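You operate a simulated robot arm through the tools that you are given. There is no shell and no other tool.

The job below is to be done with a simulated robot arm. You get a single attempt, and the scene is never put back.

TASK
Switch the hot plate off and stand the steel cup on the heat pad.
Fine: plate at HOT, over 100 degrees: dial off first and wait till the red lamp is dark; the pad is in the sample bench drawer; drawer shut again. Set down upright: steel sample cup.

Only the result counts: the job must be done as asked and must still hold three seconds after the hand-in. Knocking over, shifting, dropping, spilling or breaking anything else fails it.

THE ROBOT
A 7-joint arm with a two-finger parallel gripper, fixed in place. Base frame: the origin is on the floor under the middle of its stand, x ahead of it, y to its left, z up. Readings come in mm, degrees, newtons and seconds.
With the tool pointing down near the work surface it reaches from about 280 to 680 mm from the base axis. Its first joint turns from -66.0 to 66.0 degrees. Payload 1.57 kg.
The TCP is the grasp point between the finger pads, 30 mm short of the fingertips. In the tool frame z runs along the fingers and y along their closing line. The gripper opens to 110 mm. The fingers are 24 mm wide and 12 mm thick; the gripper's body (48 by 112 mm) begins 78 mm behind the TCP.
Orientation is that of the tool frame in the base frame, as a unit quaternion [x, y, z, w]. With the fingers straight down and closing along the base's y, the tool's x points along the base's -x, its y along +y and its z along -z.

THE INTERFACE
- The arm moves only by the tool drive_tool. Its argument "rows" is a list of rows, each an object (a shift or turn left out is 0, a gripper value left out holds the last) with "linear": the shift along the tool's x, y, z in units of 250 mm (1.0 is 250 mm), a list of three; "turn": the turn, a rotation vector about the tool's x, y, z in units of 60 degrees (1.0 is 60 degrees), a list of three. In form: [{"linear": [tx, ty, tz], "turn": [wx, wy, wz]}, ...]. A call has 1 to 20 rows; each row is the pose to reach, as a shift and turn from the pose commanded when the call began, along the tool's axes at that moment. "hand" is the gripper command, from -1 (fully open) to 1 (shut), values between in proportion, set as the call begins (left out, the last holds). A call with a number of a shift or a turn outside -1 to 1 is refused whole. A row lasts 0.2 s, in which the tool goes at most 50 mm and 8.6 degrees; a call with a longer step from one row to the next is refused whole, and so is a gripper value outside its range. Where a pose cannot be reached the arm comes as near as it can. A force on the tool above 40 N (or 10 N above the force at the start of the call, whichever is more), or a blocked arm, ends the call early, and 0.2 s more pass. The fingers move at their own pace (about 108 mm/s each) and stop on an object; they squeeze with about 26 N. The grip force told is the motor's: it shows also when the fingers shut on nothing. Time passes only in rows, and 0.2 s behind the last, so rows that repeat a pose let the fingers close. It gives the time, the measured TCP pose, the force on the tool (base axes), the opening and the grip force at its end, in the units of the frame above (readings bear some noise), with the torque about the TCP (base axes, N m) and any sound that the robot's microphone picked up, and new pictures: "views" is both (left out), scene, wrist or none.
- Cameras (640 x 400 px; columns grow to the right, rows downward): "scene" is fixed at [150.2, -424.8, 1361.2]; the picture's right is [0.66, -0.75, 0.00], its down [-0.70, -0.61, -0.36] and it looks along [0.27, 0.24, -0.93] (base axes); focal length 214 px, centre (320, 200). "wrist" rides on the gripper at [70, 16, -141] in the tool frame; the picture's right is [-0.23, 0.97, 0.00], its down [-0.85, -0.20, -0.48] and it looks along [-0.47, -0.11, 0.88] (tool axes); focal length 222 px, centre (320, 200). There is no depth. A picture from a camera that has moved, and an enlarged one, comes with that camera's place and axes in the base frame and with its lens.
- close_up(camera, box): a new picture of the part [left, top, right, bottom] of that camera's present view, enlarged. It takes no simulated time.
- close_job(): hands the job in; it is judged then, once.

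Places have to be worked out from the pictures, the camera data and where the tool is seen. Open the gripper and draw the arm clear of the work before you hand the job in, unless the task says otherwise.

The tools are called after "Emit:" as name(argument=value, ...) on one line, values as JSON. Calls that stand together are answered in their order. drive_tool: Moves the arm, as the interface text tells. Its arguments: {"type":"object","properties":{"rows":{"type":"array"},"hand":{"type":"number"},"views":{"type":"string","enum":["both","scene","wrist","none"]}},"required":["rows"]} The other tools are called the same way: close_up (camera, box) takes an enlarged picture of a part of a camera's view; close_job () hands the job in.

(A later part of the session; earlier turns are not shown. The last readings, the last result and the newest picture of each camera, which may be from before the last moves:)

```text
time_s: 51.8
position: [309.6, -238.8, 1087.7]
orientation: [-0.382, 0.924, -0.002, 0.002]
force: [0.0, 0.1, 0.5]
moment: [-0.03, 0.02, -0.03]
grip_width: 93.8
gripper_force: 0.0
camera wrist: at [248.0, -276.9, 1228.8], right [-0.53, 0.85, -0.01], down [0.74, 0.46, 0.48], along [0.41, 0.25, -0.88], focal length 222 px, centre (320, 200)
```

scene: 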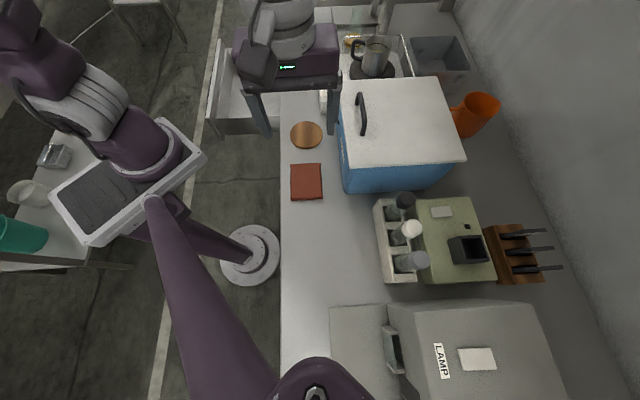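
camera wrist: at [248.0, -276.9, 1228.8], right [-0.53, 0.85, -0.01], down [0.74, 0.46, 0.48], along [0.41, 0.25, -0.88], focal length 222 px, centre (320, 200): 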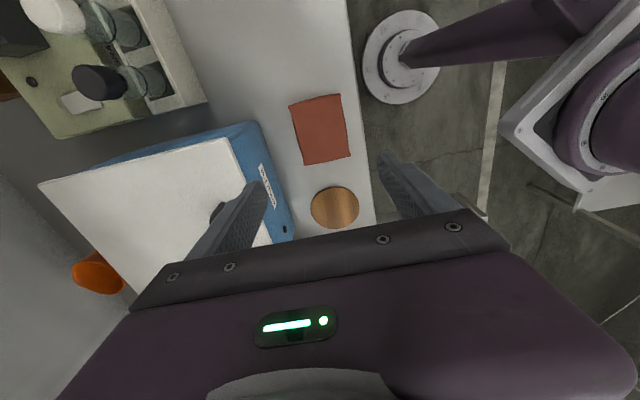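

The pad lies flat and square at about a=49, n=387 and nothing else moved. Next I shut the drawer: I move around to its front with closed fingers, rotating so the slim side of the gripper faces the bench.

Emit:
drive_tool(rows=[{"linear": [-0.13, 0.106, 0], "turn": [0, 0, 0.107]}, {"linear": [-0.262, 0.213, 0], "turn": [0, 0, 0.214]}, {"linear": [-0.393, 0.319, 0], "turn": [0, 0, 0.321]}, {"linear": [-0.523, 0.425, 0], "turn": [0, 0, 0.429]}, {"linear": [-0.654, 0.531, 0], "turn": [0, 0, 0.536]}, {"linear": [-0.785, 0.638, 0], "turn": [0, 0, 0.643]}, {"linear": [-0.916, 0.744, 0], "turn": [0, 0, 0.75]}, {"linear": [-0.916, 0.744, 0], "turn": [0, 0, 0.75]}], hand=1, views="none")

Emit:
drive_tool(rows=[{"linear": [0, 0.12, 0], "turn": [0, 0, 0.107]}, {"linear": [0, 0.24, 0], "turn": [0, 0, 0.214]}, {"linear": [0, 0.363, 0], "turn": [0, 0, 0.321]}, {"linear": [0, 0.485, 0], "turn": [0, 0, 0.429]}, {"linear": [0, 0.606, 0], "turn": [0, 0, 0.536]}, {"linear": [0, 0.727, 0], "turn": [0, 0, 0.643]}, {"linear": [0, 0.849, 0], "turn": [0, 0, 0.75]}, {"linear": [0, 0.849, 0], "turn": [0, 0, 0.75]}], views="both")

```text
time_s: 53.6
position: [339.4, 56.6, 1084.6]
orientation: [0.001, 1.0, -0.002, 0.003]
force: [0.4, -0.5, 0.6]
moment: [-0.02, -0.03, -0.02]
grip_width: 0.0
gripper_force: 21.2
```

```text
time_s: 55.4
position: [340.3, 267.4, 1084.1]
orientation: [0.384, 0.923, 0.001, 0.004]
force: [0.1, 0.7, 0.2]
moment: [0.0, 0.02, 0.03]
grip_width: 0.0
gripper_force: 20.7
camera wrist: at [302.7, 328.4, 1223.6], right [0.85, 0.53, 0.0], down [0.46, -0.75, 0.48], along [0.26, -0.41, -0.88], focal length 222 px, centre (320, 200)
```

scene: 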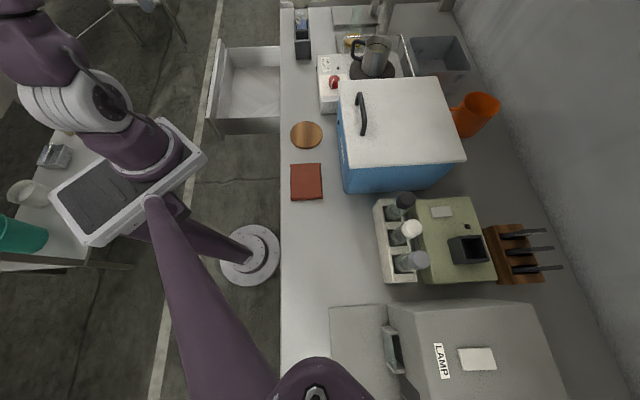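
wrist: 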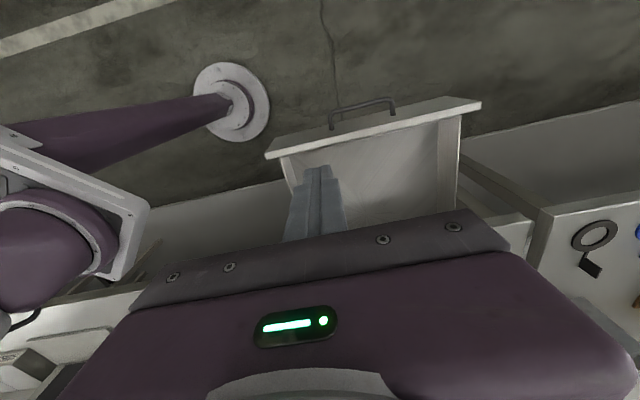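

The bar is now at about n=42 with the drawer open. I position the closed fingers in front of it (a≈508, n≈0) and descend part way.

Emit:
drive_tool(rows=[{"linear": [0.1, 0.15, 0.05]}, {"linear": [0.206, 0.313, 0.15]}, {"linear": [0.206, 0.313, 0.33]}, {"linear": [0.206, 0.313, 0.51]}, {"linear": [0.206, 0.313, 0.69]}, {"linear": [0.206, 0.313, 0.85]}, {"linear": [0.206, 0.313, 0.85]}], views="both")

Emit:
close_up(camera="wrist", box=[220, 80, 460, 230])

```text
refused: row 2 steps farther than a row can; nothing moved
```

```text
2.67 times, centred on (340, 155) of wrist
camera zoom: at [302.7, 328.4, 1223.6], right [0.85, 0.53, 0.0], down [0.46, -0.75, 0.48], along [0.26, -0.41, -0.88], focal length 592 px, centre (267, 320)
```

zoom: 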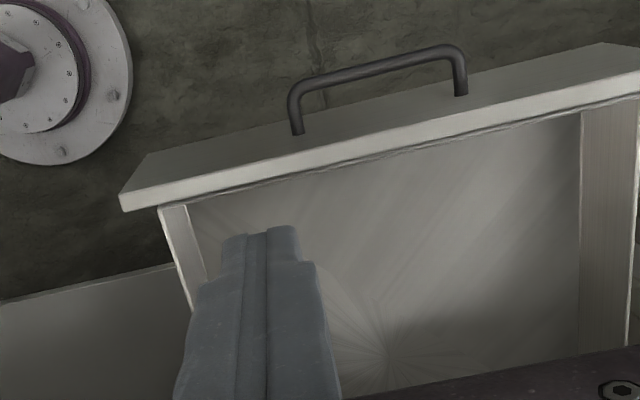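

That call was refused because one step was too long, and nothing moved. I resend it with smaller steps.

Emit:
drive_tool(rows=[{"linear": [0.07, 0.11, 0.03]}, {"linear": [0.14, 0.21, 0.08]}, {"linear": [0.206, 0.313, 0.16]}, {"linear": [0.206, 0.313, 0.33]}, {"linear": [0.206, 0.313, 0.51]}, {"linear": [0.206, 0.313, 0.69]}, {"linear": [0.206, 0.313, 0.85]}, {"linear": [0.206, 0.313, 0.85]}], views="both")

Emit:
close_up(camera="wrist", box=[220, 80, 460, 230])

```text
time_s: 57.2
position: [359.3, 358.7, 870.1]
orientation: [0.383, 0.924, -0.001, 0.003]
force: [-0.2, 0.0, 0.2]
moment: [-0.02, -0.01, 0.02]
grip_width: 0.0
gripper_force: 21.7
camera wrist: at [321.1, 419.2, 1010.8], right [0.85, 0.53, 0.0], down [0.46, -0.75, 0.48], along [0.26, -0.41, -0.88], focal length 222 px, centre (320, 200)
```

scene: 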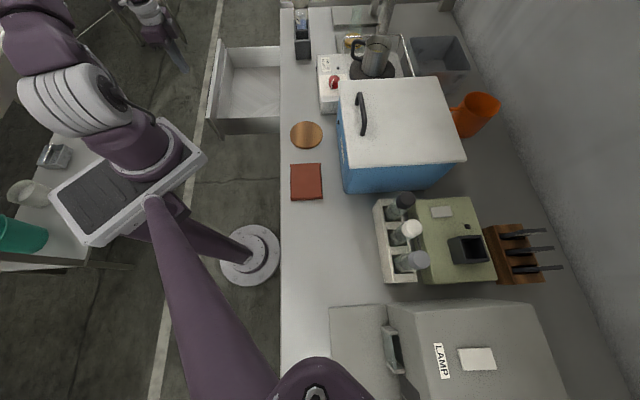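
wrist: 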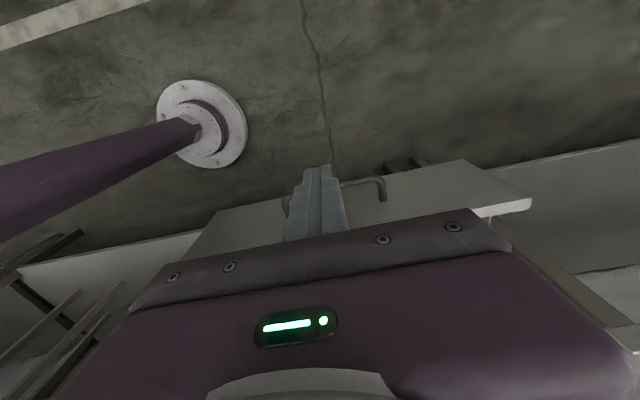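

```text
2.67 times, centred on (340, 155) of wrist
camera zoom: at [321.1, 419.2, 1010.8], right [0.85, 0.53, 0.0], down [0.46, -0.75, 0.48], along [0.26, -0.41, -0.88], focal length 592 px, centre (267, 320)
```

zoom: 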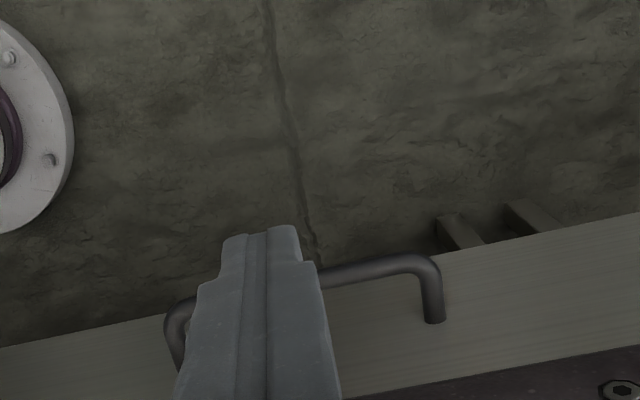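

The closed fingers are in front of the handle (a≈508, n≈0, bar at n≈42). I lower to z≈797 so the bar is level with the slim fingertip section.

Emit:
drive_tool(rows=[{"linear": [0, 0, 0.12]}, {"linear": [0, 0, 0.24]}, {"linear": [0, 0, 0.292]}, {"linear": [0, 0, 0.292]}], views="none")

Emit:
close_up(camera="wrist", box=[220, 80, 460, 230])

Emit:
close_up(camera="scene", box=[100, 0, 300, 150])

```text
time_s: 58.2
position: [360.3, 360.2, 797.2]
orientation: [0.383, 0.924, 0.0, 0.004]
force: [-0.8, 0.2, -0.5]
moment: [0.0, 0.04, 0.03]
grip_width: 0.0
gripper_force: 21.5
```

```text
2.67 times, centred on (340, 155) of wrist
camera zoom: at [322.8, 420.2, 938.3], right [0.85, 0.53, 0.0], down [0.46, -0.75, 0.48], along [0.26, -0.41, -0.88], focal length 592 px, centre (267, 320)
```

zoom: 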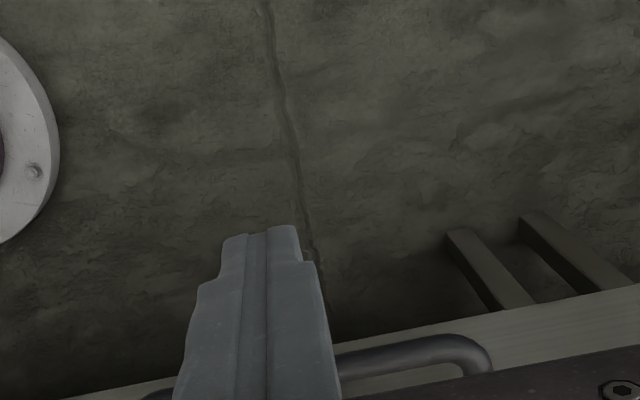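

```text
2.67 times, centred on (200, 75) of scene
camera zoom: at [150.2, -424.8, 1361.2], right [0.66, -0.75, 0.0], down [-0.7, -0.61, -0.36], along [0.27, 0.24, -0.93], focal length 572 px, centre (640, 533)
```

zoom: 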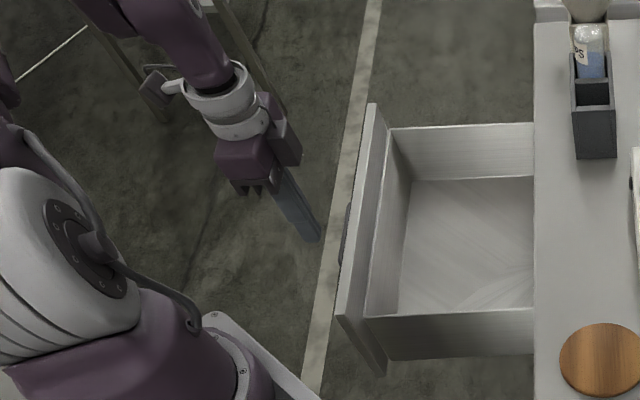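

The fingertip is level with the bar and just in front of it. I push the drawer in along +n at a moderate pace.

Emit:
drive_tool(rows=[{"linear": [-0.06, 0, 0]}, {"linear": [-0.12, 0, 0]}, {"linear": [-0.18, 0, 0]}, {"linear": [-0.26, 0, 0]}, {"linear": [-0.34, 0, 0]}, {"linear": [-0.42, 0, 0]}, {"linear": [-0.5, 0, 0]}, {"linear": [-0.58, 0, 0]}, {"linear": [-0.66, 0, 0]}, {"linear": [-0.74, 0, 0]}, {"linear": [-0.82, 0, 0]}, {"linear": [-0.9, 0, 0]}, {"linear": [-0.96, 0, 0]}, {"linear": [-0.96, 0, 0]}], views="both")

```text
time_s: 61.2
position: [530.2, 187.0, 799.8]
orientation: [0.383, 0.924, 0.0, 0.003]
force: [0.4, 0.1, 0.1]
moment: [-0.01, 0.0, 0.02]
grip_width: 0.0
gripper_force: 20.7
camera wrist: at [492.4, 247.8, 940.7], right [0.85, 0.53, 0.0], down [0.46, -0.74, 0.48], along [0.26, -0.41, -0.88], focal length 222 px, centre (320, 200)
```

scene: 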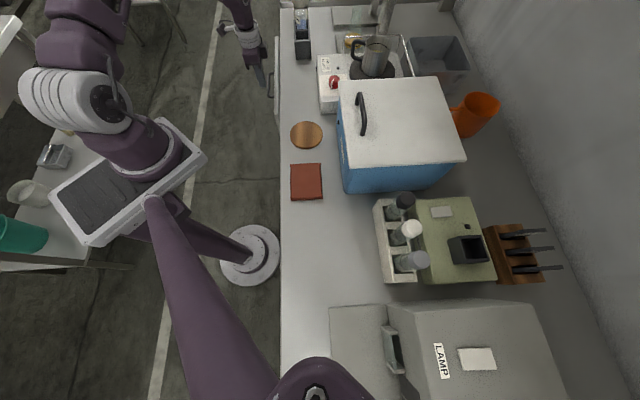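
wrist: 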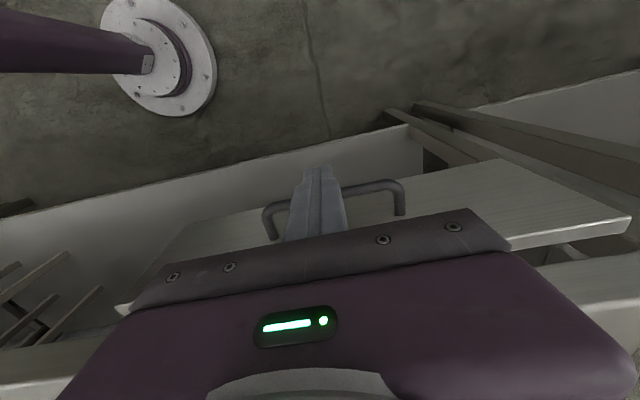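

The drawer is nearly in (TCP n≈243). I continue slowly toward n≈280 until the drawer meets its stop.

Emit:
drive_tool(rows=[{"linear": [-0.04, 0, 0]}, {"linear": [-0.08, 0, 0]}, {"linear": [-0.11, 0, 0]}, {"linear": [-0.13, 0, 0]}, {"linear": [-0.142, 0, 0]}, {"linear": [-0.15, 0, 0]}, {"linear": [-0.15, 0, 0]}], views="both")

Emit:
close_up(camera="wrist", box=[180, 100, 480, 260])

Emit:
close_up(camera="scene", box=[220, 20, 320, 145])

```text
time_s: 62.9
position: [553.6, 166.0, 798.4]
orientation: [0.382, 0.924, 0.0, -0.001]
force: [-3.5, 3.7, 0.8]
moment: [0.12, 0.12, -0.02]
grip_width: 0.1
gripper_force: 20.8
stopped in row 7: the force on the tool passed its limit at 41 N (the readings are from after the stop); the commanded pose is now the measured one
camera wrist: at [517.5, 225.1, 940.5], right [0.85, 0.53, 0.0], down [0.46, -0.75, 0.48], along [0.25, -0.4, -0.88], focal length 222 px, centre (320, 200)
```

scene: 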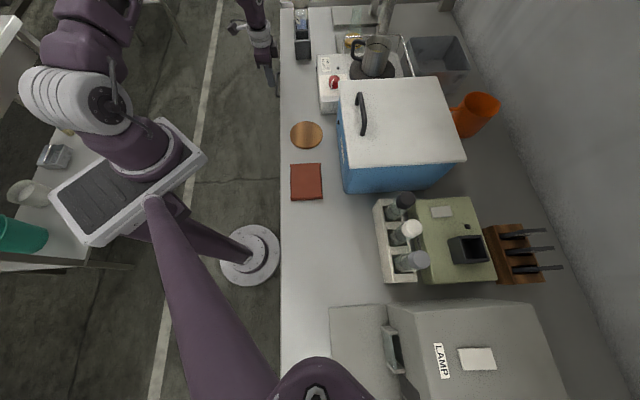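
wrist: 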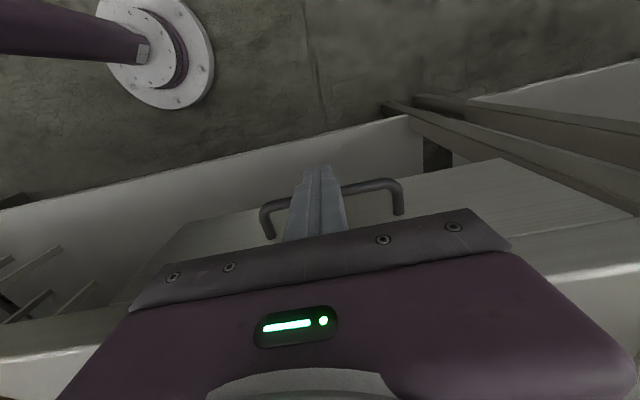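

```text
2.13 times, centred on (330, 180) of wrist
camera zoom: at [517.5, 225.1, 940.5], right [0.85, 0.53, 0.0], down [0.46, -0.75, 0.48], along [0.25, -0.4, -0.88], focal length 474 px, centre (299, 243)
```

zoom: 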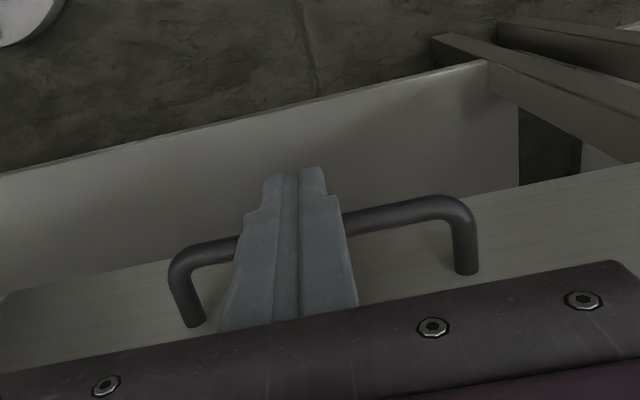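

```text
3.20 times, centred on (270, 82) of scene
camera zoom: at [150.1, -424.7, 1361.2], right [0.66, -0.75, 0.0], down [-0.7, -0.61, -0.36], along [0.27, 0.24, -0.93], focal length 686 px, centre (480, 576)
```

zoom: 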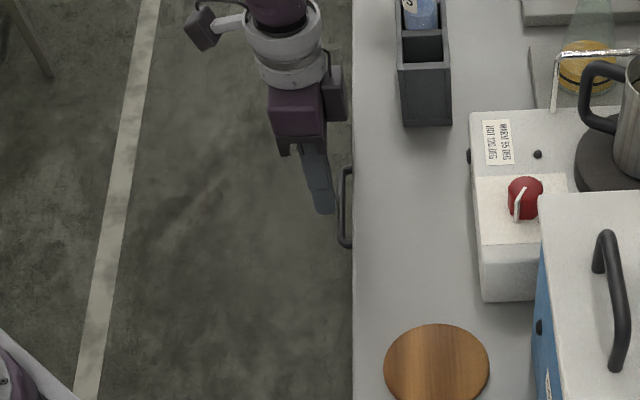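

The drawer met its stop (41 N) with the TCP at n≈274, matching the closed bar position. I back away from the handle, rise, and check that the drawer is fully shut.

Emit:
drive_tool(rows=[{"linear": [0.06, 0, 0]}, {"linear": [0.18, 0, 0]}, {"linear": [0.3, 0, 0]}, {"linear": [0.36, 0, -0.1]}, {"linear": [0.4, 0, -0.28]}, {"linear": [0.4, 0, -0.46]}, {"linear": [0.4, 0, -0.64]}, {"linear": [0.4, 0, -0.82]}, {"linear": [0.4, 0, -0.98]}, {"linear": [0.4, 0, -0.98]}], views="both")

Emit:
close_up(camera="wrist", box=[240, 110, 460, 240])

Emit:
close_up(camera="scene", box=[255, 60, 305, 110])

```text
time_s: 65.1
position: [482.2, 234.7, 1043.7]
orientation: [0.382, 0.924, 0.001, 0.0]
force: [0.6, -0.7, 0.1]
moment: [0.03, -0.02, 0.0]
grip_width: 0.0
gripper_force: 21.4
camera wrist: at [445.2, 294.9, 1184.5], right [0.85, 0.53, 0.0], down [0.46, -0.75, 0.48], along [0.25, -0.41, -0.88], focal length 222 px, centre (320, 200)
```

scene: 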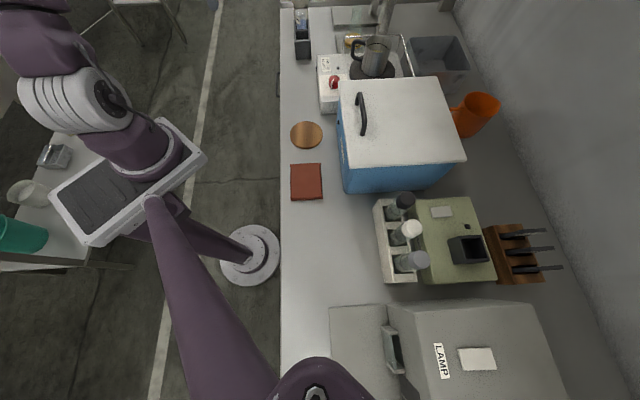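
wrist: 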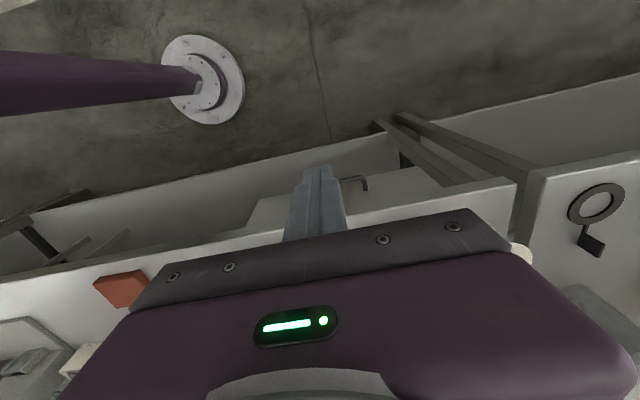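

```text
2.91 times, centred on (350, 175) of wrist
camera zoom: at [445.2, 294.9, 1184.5], right [0.85, 0.53, 0.0], down [0.46, -0.75, 0.48], along [0.25, -0.41, -0.88], focal length 646 px, centre (233, 273)
```

zoom: 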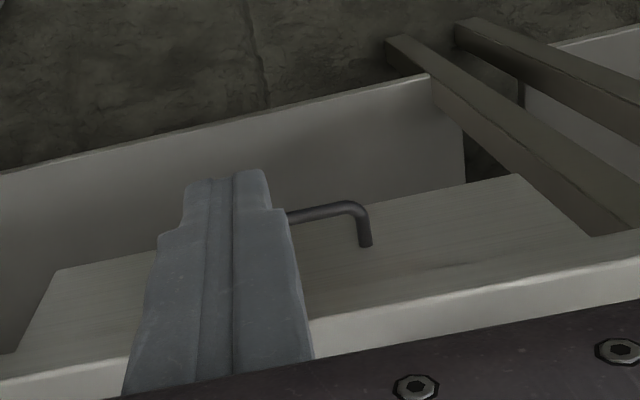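

```text
8.00 times, centred on (280, 85) of scene
camera zoom: at [150.2, -424.8, 1361.2], right [0.66, -0.75, 0.0], down [-0.7, -0.61, -0.36], along [0.27, 0.24, -0.93], focal length 1716 px, centre (640, 1120)
```

zoom: 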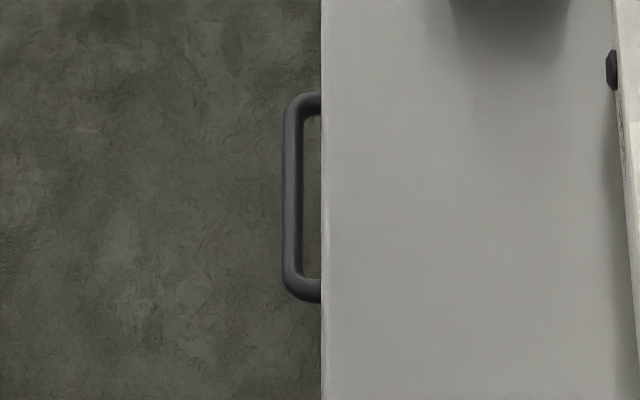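

The handle geometry matches the original closed position: the bar is at n≈295 and the drawer face at n≈323. I take one tighter look at the seam to make sure there is no gap.

Emit:
close_up(camera="wrist", box=[345, 165, 445, 225])

Emit:
close_up(camera="wrist", box=[225, 180, 305, 240])

```text
6.40 times, centred on (395, 195) of wrist
camera zoom: at [445.2, 294.9, 1184.5], right [0.85, 0.53, 0.0], down [0.46, -0.75, 0.48], along [0.25, -0.41, -0.88], focal length 1422 px, centre (-160, 232)
```

zoom: 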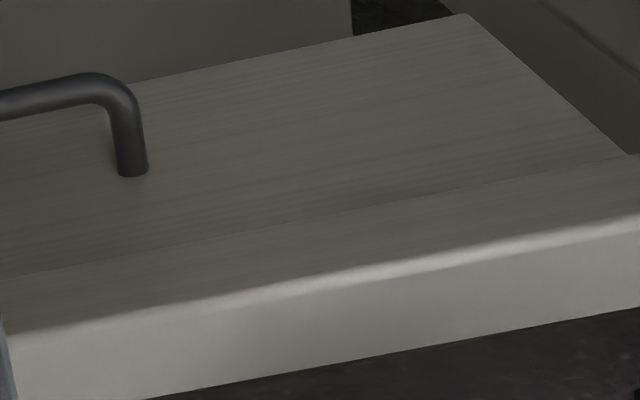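

```text
6.67 times, centred on (265, 210) of wrist
camera zoom: at [445.2, 294.9, 1184.5], right [0.85, 0.53, 0.0], down [0.46, -0.75, 0.48], along [0.25, -0.41, -0.88], focal length 1481 px, centre (687, 133)
```

zoom: 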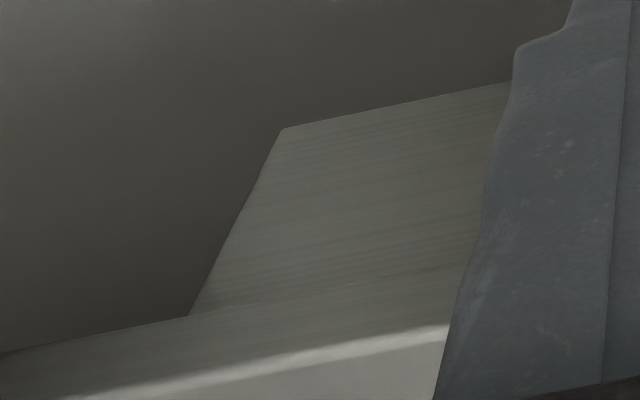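

The drawer face is flush with the bench slab, so the drawer is shut. The red lamp is dark, so next is the cup: I move toward the hot plate with the tool tilted about 20° toward the bench, because the cup is near the reach limit, and look at it.

Emit:
drive_tool(rows=[{"linear": [-0.13, -0.084, -0.05], "turn": [0, -0.042, 0]}, {"linear": [-0.25, -0.16, -0.1], "turn": [0, -0.084, 0]}, {"linear": [-0.375, -0.24, -0.15], "turn": [0, -0.125, 0]}, {"linear": [-0.5, -0.32, -0.2], "turn": [0, -0.167, 0]}, {"linear": [-0.62, -0.4, -0.226], "turn": [0, -0.21, 0]}, {"linear": [-0.74, -0.475, -0.226], "turn": [0, -0.25, 0]}, {"linear": [-0.86, -0.55, -0.226], "turn": [0, -0.29, 0]}, {"linear": [-0.98, -0.628, -0.226], "turn": [0, -0.333, 0]}, {"linear": [-0.98, -0.628, -0.226], "turn": [0, -0.333, 0]}], hand=-0.7, views="both")

Emit:
close_up(camera="wrist", box=[220, 80, 440, 230])

Emit:
close_up(camera="scene", box=[300, 25, 420, 115])

```text
time_s: 67.1
position: [546.1, -50.8, 1099.7]
orientation: [0.376, 0.91, -0.066, 0.161]
force: [-0.3, -1.0, -0.5]
moment: [-0.01, -0.03, -0.02]
grip_width: 93.7
gripper_force: 0.0
camera wrist: at [478.4, 40.3, 1209.4], right [0.84, 0.54, 0.08], down [0.31, -0.59, 0.74], along [0.45, -0.6, -0.67], focal length 222 px, centre (320, 200)
```

scene: 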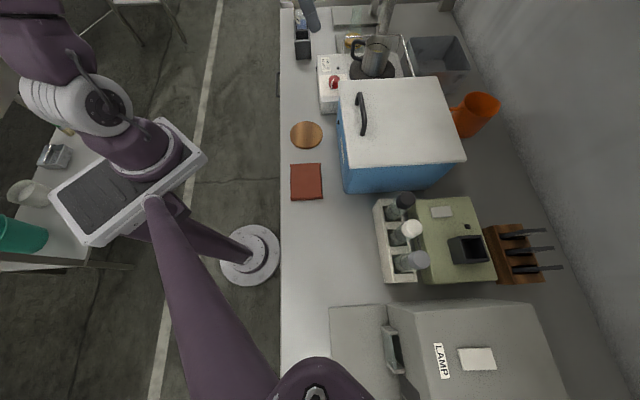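
wrist: 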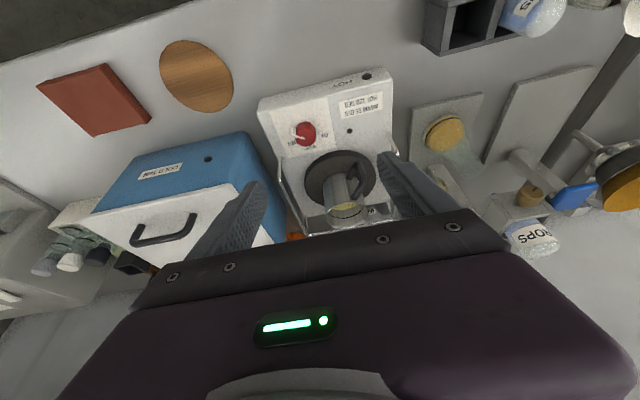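

```text
2.67 times, centred on (330, 155) of wrist
camera zoom: at [478.4, 40.3, 1209.4], right [0.84, 0.54, 0.08], down [0.31, -0.59, 0.74], along [0.45, -0.6, -0.67], focal length 592 px, centre (293, 320)
```

zoom: 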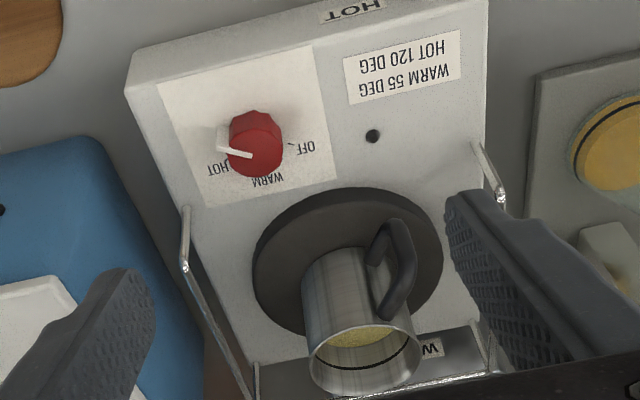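

```text
4.44 times, centred on (360, 70) of scene
camera zoom: at [150.2, -424.8, 1361.2], right [0.66, -0.75, 0.0], down [-0.7, -0.61, -0.36], along [0.27, 0.24, -0.93], focal length 953 px, centre (142, 778)
```

zoom: 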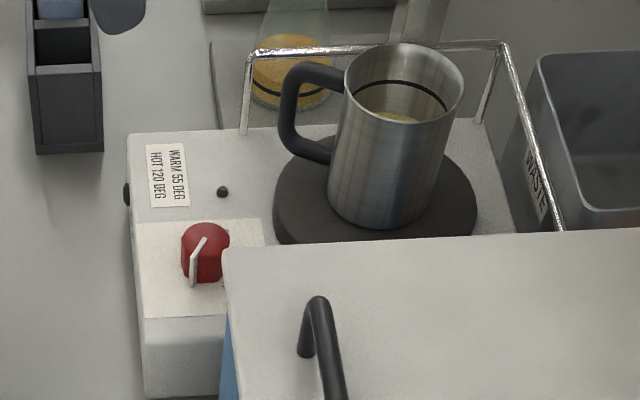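

Both lamps are dark and the dial is at its OFF stop. Triangulating the cup gives its axis at a≈367, n≈595, with base z≈918, rim z≈993, radius about 34 mm, and the handle pointing about −60°. I move to a pre-grasp above it with the closing line along a (clear of the handle) and the 20° tilt kept for reach.

Emit:
drive_tool(rows=[{"linear": [-0.12, 0.017, 0.076]}, {"linear": [-0.24, 0.033, 0.152]}, {"linear": [-0.36, 0.05, 0.228]}, {"linear": [-0.466, 0.066, 0.304]}, {"linear": [-0.466, 0.066, 0.304]}], views="both")

Emit:
close_up(camera="wrist", box=[220, 80, 440, 240])

Emit:
close_up(camera="scene", box=[300, 0, 460, 115])

```text
time_s: 68.3
position: [655.4, -134.0, 1068.0]
orientation: [0.377, 0.91, -0.065, 0.16]
force: [-0.5, 0.5, 0.1]
moment: [0.03, 0.02, 0.03]
grip_width: 93.3
gripper_force: 0.0
camera wrist: at [587.6, -43.0, 1177.9], right [0.84, 0.54, 0.08], down [0.31, -0.6, 0.74], along [0.44, -0.6, -0.67], focal length 222 px, centre (320, 200)
```

scene: 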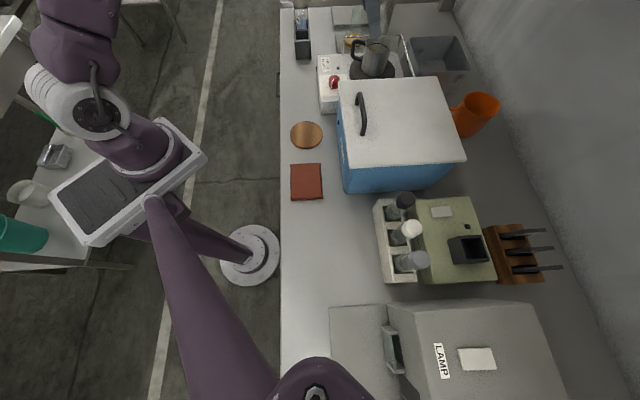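
wrist: 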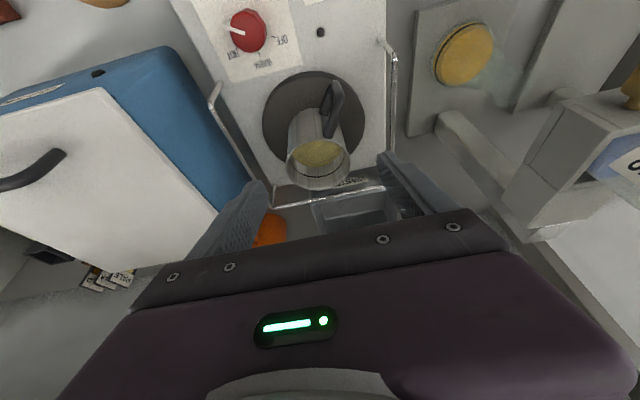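

```text
2.50 times, centred on (330, 160) of wrist
camera zoom: at [587.6, -43.0, 1177.9], right [0.84, 0.54, 0.08], down [0.31, -0.6, 0.74], along [0.44, -0.6, -0.67], focal length 555 px, centre (295, 300)
```

zoom: 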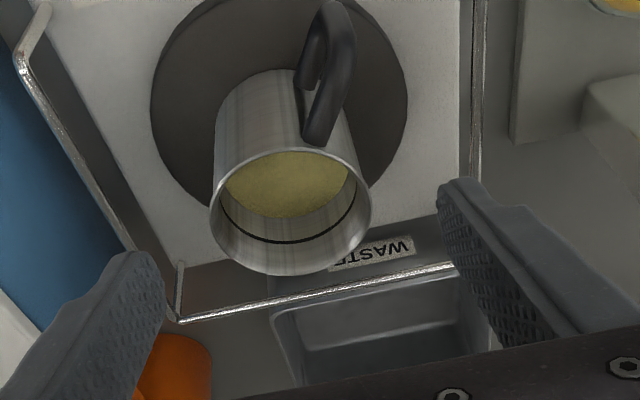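

```text
3.48 times, centred on (380, 58) of scene
camera zoom: at [150.2, -424.8, 1361.2], right [0.66, -0.75, 0.0], down [-0.7, -0.61, -0.36], along [0.27, 0.24, -0.93], focal length 746 px, centre (111, 696)
```

zoom: 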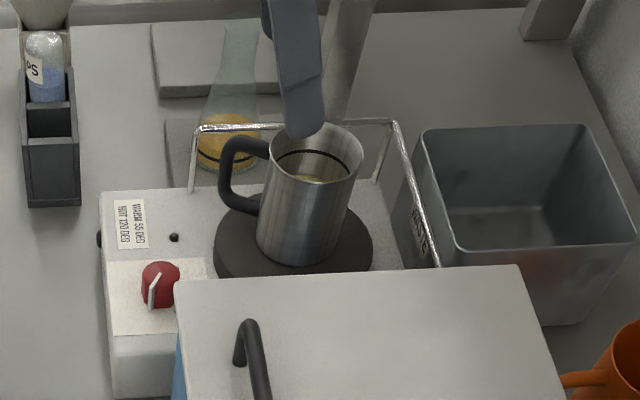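

The pre-grasp pose was reached exactly, so reach is fine, and the rim centre re-measures at a≈366, n≈594. I correct 3 mm along a and slide in along the tool axis to TCP z≈965, with the fingers either side of the cup.

Emit:
drive_tool(rows=[{"linear": [0, -0.012, 0.04]}, {"linear": [0, -0.012, 0.1]}, {"linear": [0, -0.012, 0.17]}, {"linear": [0, -0.012, 0.24]}, {"linear": [0, -0.012, 0.31]}, {"linear": [0, -0.012, 0.37]}, {"linear": [0, -0.012, 0.41]}, {"linear": [0, -0.012, 0.43]}, {"linear": [0, -0.012, 0.43]}], views="both")

Emit:
close_up(camera="wrist", box=[220, 80, 440, 240])

Emit:
close_up(camera="scene", box=[300, 0, 460, 115])

```text
time_s: 70.3
position: [676.8, -163.7, 968.1]
orientation: [0.376, 0.91, -0.065, 0.16]
force: [0.3, 0.2, -0.3]
moment: [0.01, -0.01, -0.05]
grip_width: 93.4
gripper_force: 0.0
camera wrist: at [609.3, -70.7, 1077.1], right [0.84, 0.54, 0.08], down [0.31, -0.59, 0.74], along [0.44, -0.6, -0.67], focal length 222 px, centre (320, 200)
```

scene: 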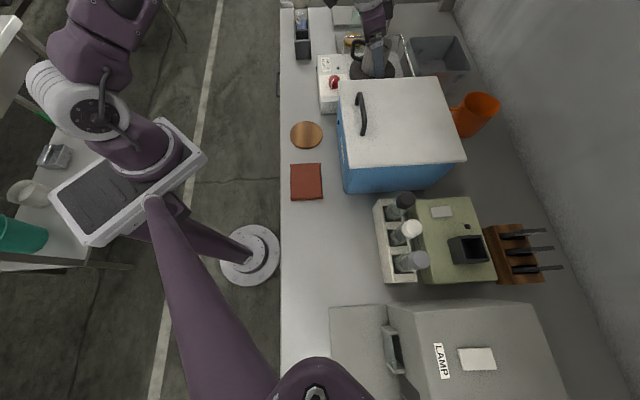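
wrist: 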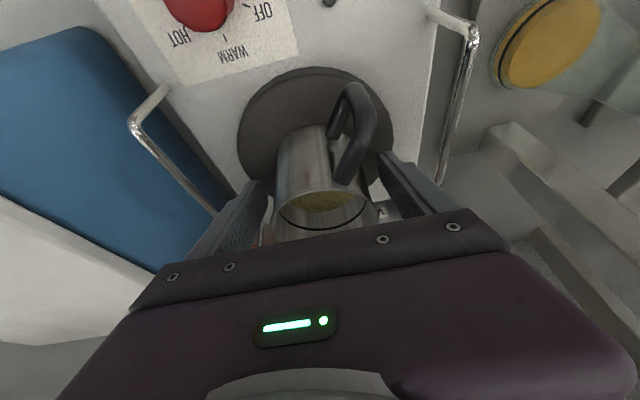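

```text
2.50 times, centred on (330, 160) of wrist
camera zoom: at [609.3, -70.7, 1077.1], right [0.84, 0.54, 0.08], down [0.31, -0.59, 0.74], along [0.44, -0.6, -0.67], focal length 555 px, centre (295, 300)
```

zoom: 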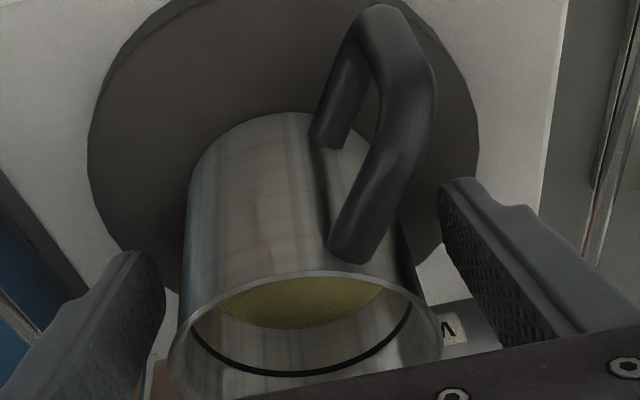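

```text
3.48 times, centred on (380, 58) of scene
camera zoom: at [150.2, -424.8, 1361.2], right [0.66, -0.75, 0.0], down [-0.7, -0.61, -0.36], along [0.27, 0.24, -0.93], focal length 746 px, centre (111, 696)
```

zoom: 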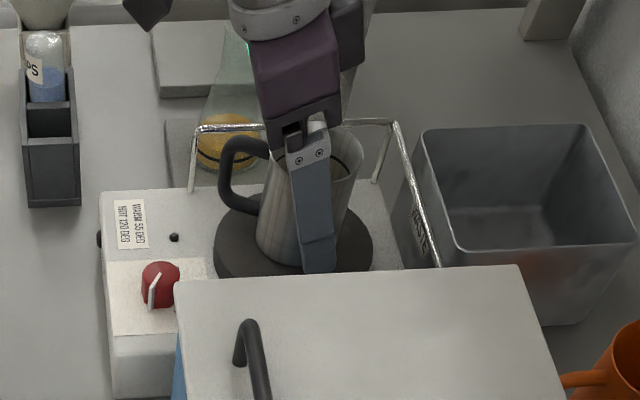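

TCP is at a≈363 while the cup is at about 366, so I centre by 3 mm and narrow the opening to about 76 mm to check the gap is even before gripping.

Emit:
drive_tool(rows=[{"linear": [0, 0.012, 0]}, {"linear": [0, 0.012, 0]}, {"linear": [0, 0.012, 0]}], hand=-0.38, views="none")

Emit:
close_up(camera="wrist", box=[220, 100, 440, 240])

```text
time_s: 71.1
position: [680.0, -160.3, 967.7]
orientation: [0.376, 0.91, -0.065, 0.16]
force: [0.5, -1.2, 0.2]
moment: [0.02, -0.01, 0.02]
grip_width: 75.9
gripper_force: 0.0
```

```text
2.86 times, centred on (330, 170) of wrist
camera zoom: at [611.4, -68.5, 1076.8], right [0.84, 0.54, 0.08], down [0.31, -0.59, 0.74], along [0.44, -0.6, -0.67], focal length 635 px, centre (291, 286)
```

zoom: 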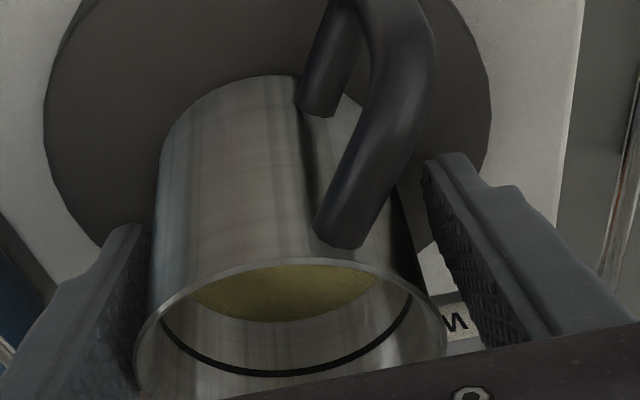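

The cup is slightly nearer the left finger, so I shift 1.8 mm that way and then close on it.

Emit:
drive_tool(rows=[{"linear": [0, -0.007, 0]}, {"linear": [0, -0.007, 0]}], views="none")

Emit:
drive_tool(rows=[{"linear": [0, 0, 0]}, {"linear": [0, 0, 0]}, {"linear": [0, 0, 0]}], hand=1, views="none")

Emit:
close_up(camera="wrist", box=[220, 100, 440, 240])

Emit:
close_up(camera="scene", box=[300, 0, 460, 115])

```text
time_s: 71.7
position: [679.1, -162.4, 968.0]
orientation: [0.377, 0.91, -0.065, 0.16]
force: [0.1, -0.5, -0.1]
moment: [-0.01, 0.02, 0.03]
grip_width: 75.9
gripper_force: 0.1
```

```text
time_s: 72.5
position: [678.4, -160.7, 967.3]
orientation: [0.377, 0.91, -0.065, 0.161]
force: [-1.2, -0.5, 0.4]
moment: [-0.05, 0.06, 0.01]
grip_width: 63.9
gripper_force: 26.1
```

```text
2.86 times, centred on (330, 170) of wrist
camera zoom: at [610.0, -69.5, 1076.8], right [0.84, 0.54, 0.08], down [0.31, -0.59, 0.74], along [0.44, -0.6, -0.67], focal length 635 px, centre (291, 286)
```

zoom: 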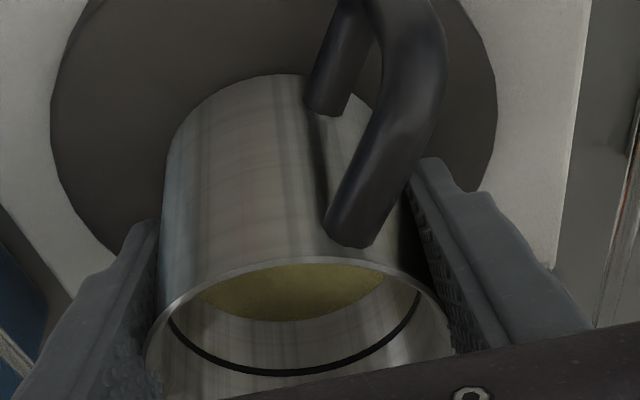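

```text
3.48 times, centred on (380, 58) of scene
camera zoom: at [150.2, -424.8, 1361.2], right [0.66, -0.75, 0.0], down [-0.7, -0.61, -0.36], along [0.27, 0.24, -0.93], focal length 746 px, centre (111, 696)
```

zoom: 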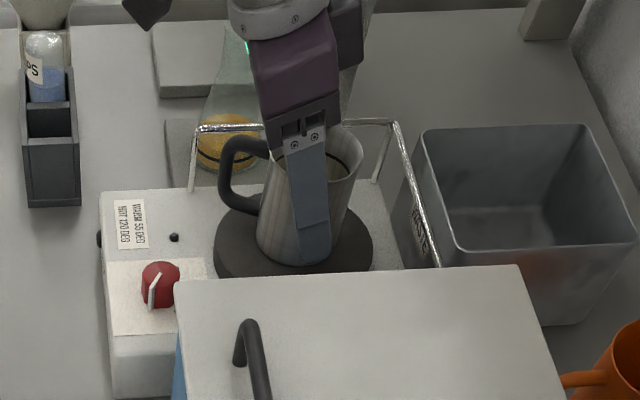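

The cup is gripped at 63.9 mm width with no side load. I lift it straight up 30 mm slowly and check that it is secure and upright.

Emit:
drive_tool(rows=[{"linear": [-0.005, 0, -0.015]}, {"linear": [-0.014, 0, -0.038]}, {"linear": [-0.024, 0, -0.066]}, {"linear": [-0.034, 0, -0.094]}, {"linear": [-0.041, 0, -0.113]}, {"linear": [-0.041, 0, -0.113]}], views="none")

Emit:
close_up(camera="scene", box=[300, 0, 460, 115])

Emit:
close_up(camera="wrist", box=[220, 100, 440, 240])

```text
time_s: 73.9
position: [677.5, -160.4, 998.2]
orientation: [0.376, 0.91, -0.064, 0.16]
force: [0.5, 0.7, -1.4]
moment: [-0.05, 0.0, -0.03]
grip_width: 63.8
gripper_force: 26.3
```

```text
3.48 times, centred on (380, 58) of scene
camera zoom: at [150.3, -424.8, 1361.2], right [0.66, -0.75, 0.0], down [-0.7, -0.61, -0.36], along [0.27, 0.24, -0.93], focal length 746 px, centre (111, 696)
```

zoom: 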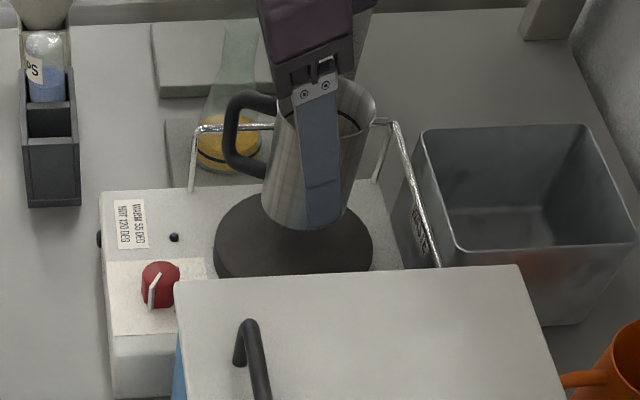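

```text
2.86 times, centred on (330, 170) of wrist
camera zoom: at [609.4, -69.0, 1106.9], right [0.84, 0.54, 0.08], down [0.31, -0.59, 0.74], along [0.45, -0.6, -0.67], focal length 635 px, centre (291, 286)
```

zoom: 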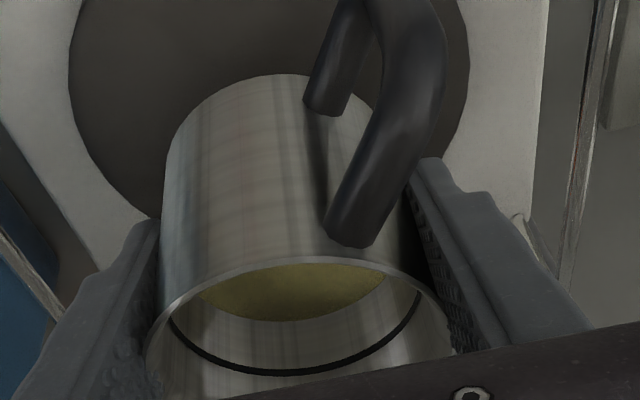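

The cup lifts cleanly and hasn't shifted in the grip. I raise it to z≈1080, well above the rail and the blue box lid, keeping the orientation fixed.

Emit:
drive_tool(rows=[{"linear": [-0.012, 0, -0.034]}, {"linear": [-0.032, 0, -0.088]}, {"linear": [-0.056, 0, -0.154]}, {"linear": [-0.08, 0, -0.22]}, {"linear": [-0.1, 0, -0.275]}, {"linear": [-0.112, 0, -0.308]}, {"linear": [-0.112, 0, -0.308]}], views="none")

Emit:
drive_tool(rows=[{"linear": [0.03, 0, -0.011]}, {"linear": [0.09, 0, -0.033]}, {"linear": [0.17, -0.02, -0.062]}, {"linear": [0.26, -0.05, -0.095]}, {"linear": [0.35, -0.09, -0.127]}, {"linear": [0.44, -0.13, -0.16]}, {"linear": [0.53, -0.16, -0.193]}, {"linear": [0.61, -0.18, -0.222]}, {"linear": [0.68, -0.19, -0.248]}, {"linear": [0.72, -0.2, -0.262]}, {"linear": [0.733, -0.2, -0.267]}, {"linear": [0.733, -0.2, -0.267]}], views="both")

```text
time_s: 75.5
position: [679.1, -160.7, 1079.8]
orientation: [0.376, 0.91, -0.064, 0.161]
force: [-0.3, 0.0, -2.7]
moment: [-0.02, 0.02, -0.01]
grip_width: 63.4
gripper_force: 26.0
```

```text
time_s: 78.1
position: [504.4, -58.7, 1080.1]
orientation: [0.377, 0.91, -0.065, 0.161]
force: [-0.7, 0.2, -1.6]
moment: [-0.03, 0.02, -0.01]
grip_width: 63.9
gripper_force: 26.1
camera wrist: at [436.2, 32.9, 1189.3], right [0.84, 0.54, 0.08], down [0.31, -0.6, 0.74], along [0.44, -0.6, -0.67], focal length 222 px, centre (320, 200)
```

scene: 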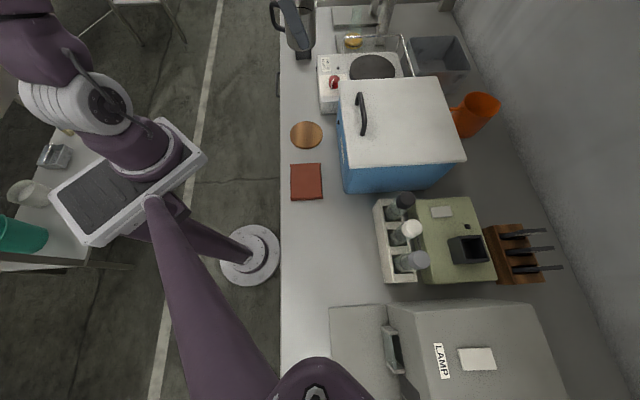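
wrist: 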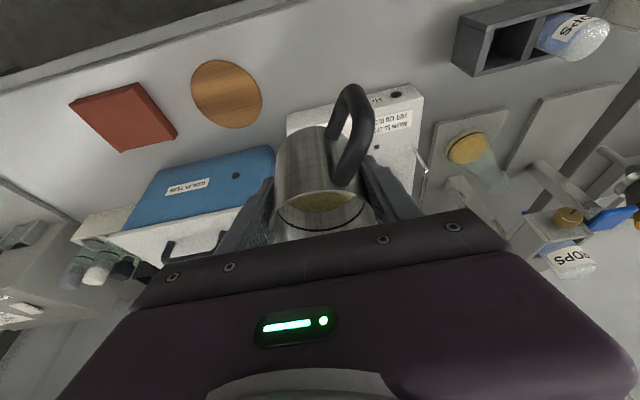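

The cup is upright and clear at a≈315, n≈398. I carry it along the front of the bench toward the pad at a steady pace.

Emit:
drive_tool(rows=[{"linear": [0.004, -0.03, -0.001]}, {"linear": [0.008, -0.09, -0.003]}, {"linear": [0.013, -0.18, -0.005]}, {"linear": [0.018, -0.28, -0.007]}, {"linear": [0.023, -0.38, -0.009]}, {"linear": [0.028, -0.48, -0.011]}, {"linear": [0.033, -0.58, -0.012]}, {"linear": [0.037, -0.68, -0.014]}, {"linear": [0.041, -0.78, -0.015]}, {"linear": [0.045, -0.86, -0.016]}, {"linear": [0.045, -0.92, -0.016]}, {"linear": [0.045, -0.96, -0.016]}, {"linear": [0.045, -0.96, -0.016]}], views="both")

```text
time_s: 80.9
position: [327.3, -218.9, 1079.3]
orientation: [0.376, 0.91, -0.066, 0.16]
force: [0.7, -0.3, -2.1]
moment: [-0.02, 0.01, -0.03]
grip_width: 63.7
gripper_force: 26.3
camera wrist: at [258.4, -127.8, 1188.8], right [0.84, 0.54, 0.08], down [0.31, -0.59, 0.74], along [0.44, -0.6, -0.67], focal length 222 px, centre (320, 200)
```

scene: 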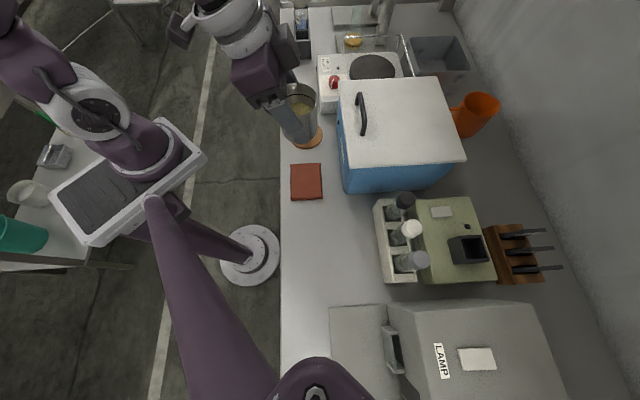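
wrist: 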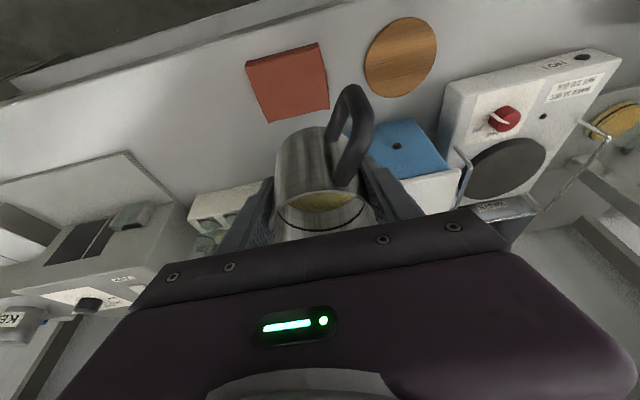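

The cup is at a≈77, n≈386, and the pad centre re-measures at a≈48.5, n≈385. I move the last 28 mm and lower to about 12 mm above the pad.

Emit:
drive_tool(rows=[{"linear": [0, -0.04, 0]}, {"linear": [0.01, -0.09, 0.02]}, {"linear": [0.03, -0.112, 0.08]}, {"linear": [0.06, -0.112, 0.165]}, {"linear": [0.09, -0.112, 0.25]}, {"linear": [0.12, -0.112, 0.33]}, {"linear": [0.15, -0.112, 0.41]}, {"linear": [0.175, -0.112, 0.48]}, {"linear": [0.19, -0.112, 0.522]}, {"linear": [0.197, -0.112, 0.541]}, {"linear": [0.197, -0.112, 0.541]}], views="both")

Emit:
close_up(camera="scene", box=[250, 110, 370, 215])

Emit:
close_up(camera="wrist", box=[200, 60, 440, 240])

```text
time_s: 83.3
position: [306.2, -239.3, 933.7]
orientation: [0.377, 0.91, -0.065, 0.16]
force: [-0.1, 0.4, -1.2]
moment: [-0.01, 0.0, -0.03]
grip_width: 63.5
gripper_force: 25.9
camera wrist: at [239.3, -147.5, 1043.7], right [0.84, 0.54, 0.08], down [0.31, -0.59, 0.74], along [0.45, -0.6, -0.67], focal length 222 px, centre (320, 200)
```

scene: 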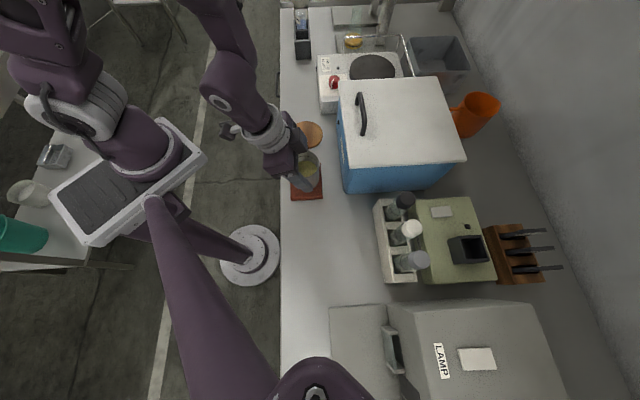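
wrist: 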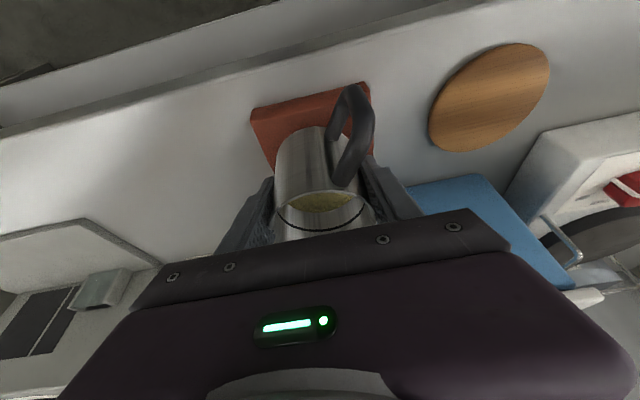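

```text
3.81 times, centred on (310, 162) of scene
camera zoom: at [150.2, -424.8, 1361.2], right [0.66, -0.75, 0.0], down [-0.7, -0.61, -0.36], along [0.27, 0.24, -0.93], focal length 817 px, centre (358, 343)
```

zoom: 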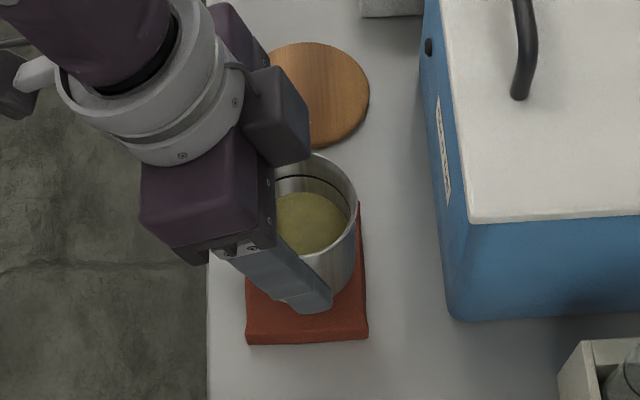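

```text
2.22 times, centred on (320, 150) of wrist
camera zoom: at [239.3, -147.5, 1043.7], right [0.84, 0.54, 0.08], down [0.31, -0.59, 0.74], along [0.45, -0.6, -0.67], focal length 494 px, centre (320, 311)
```

zoom: 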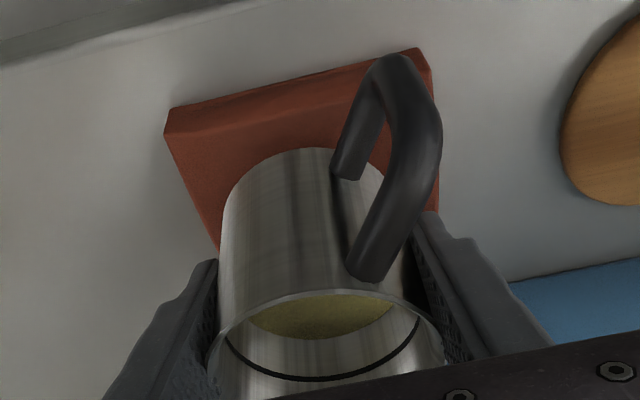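

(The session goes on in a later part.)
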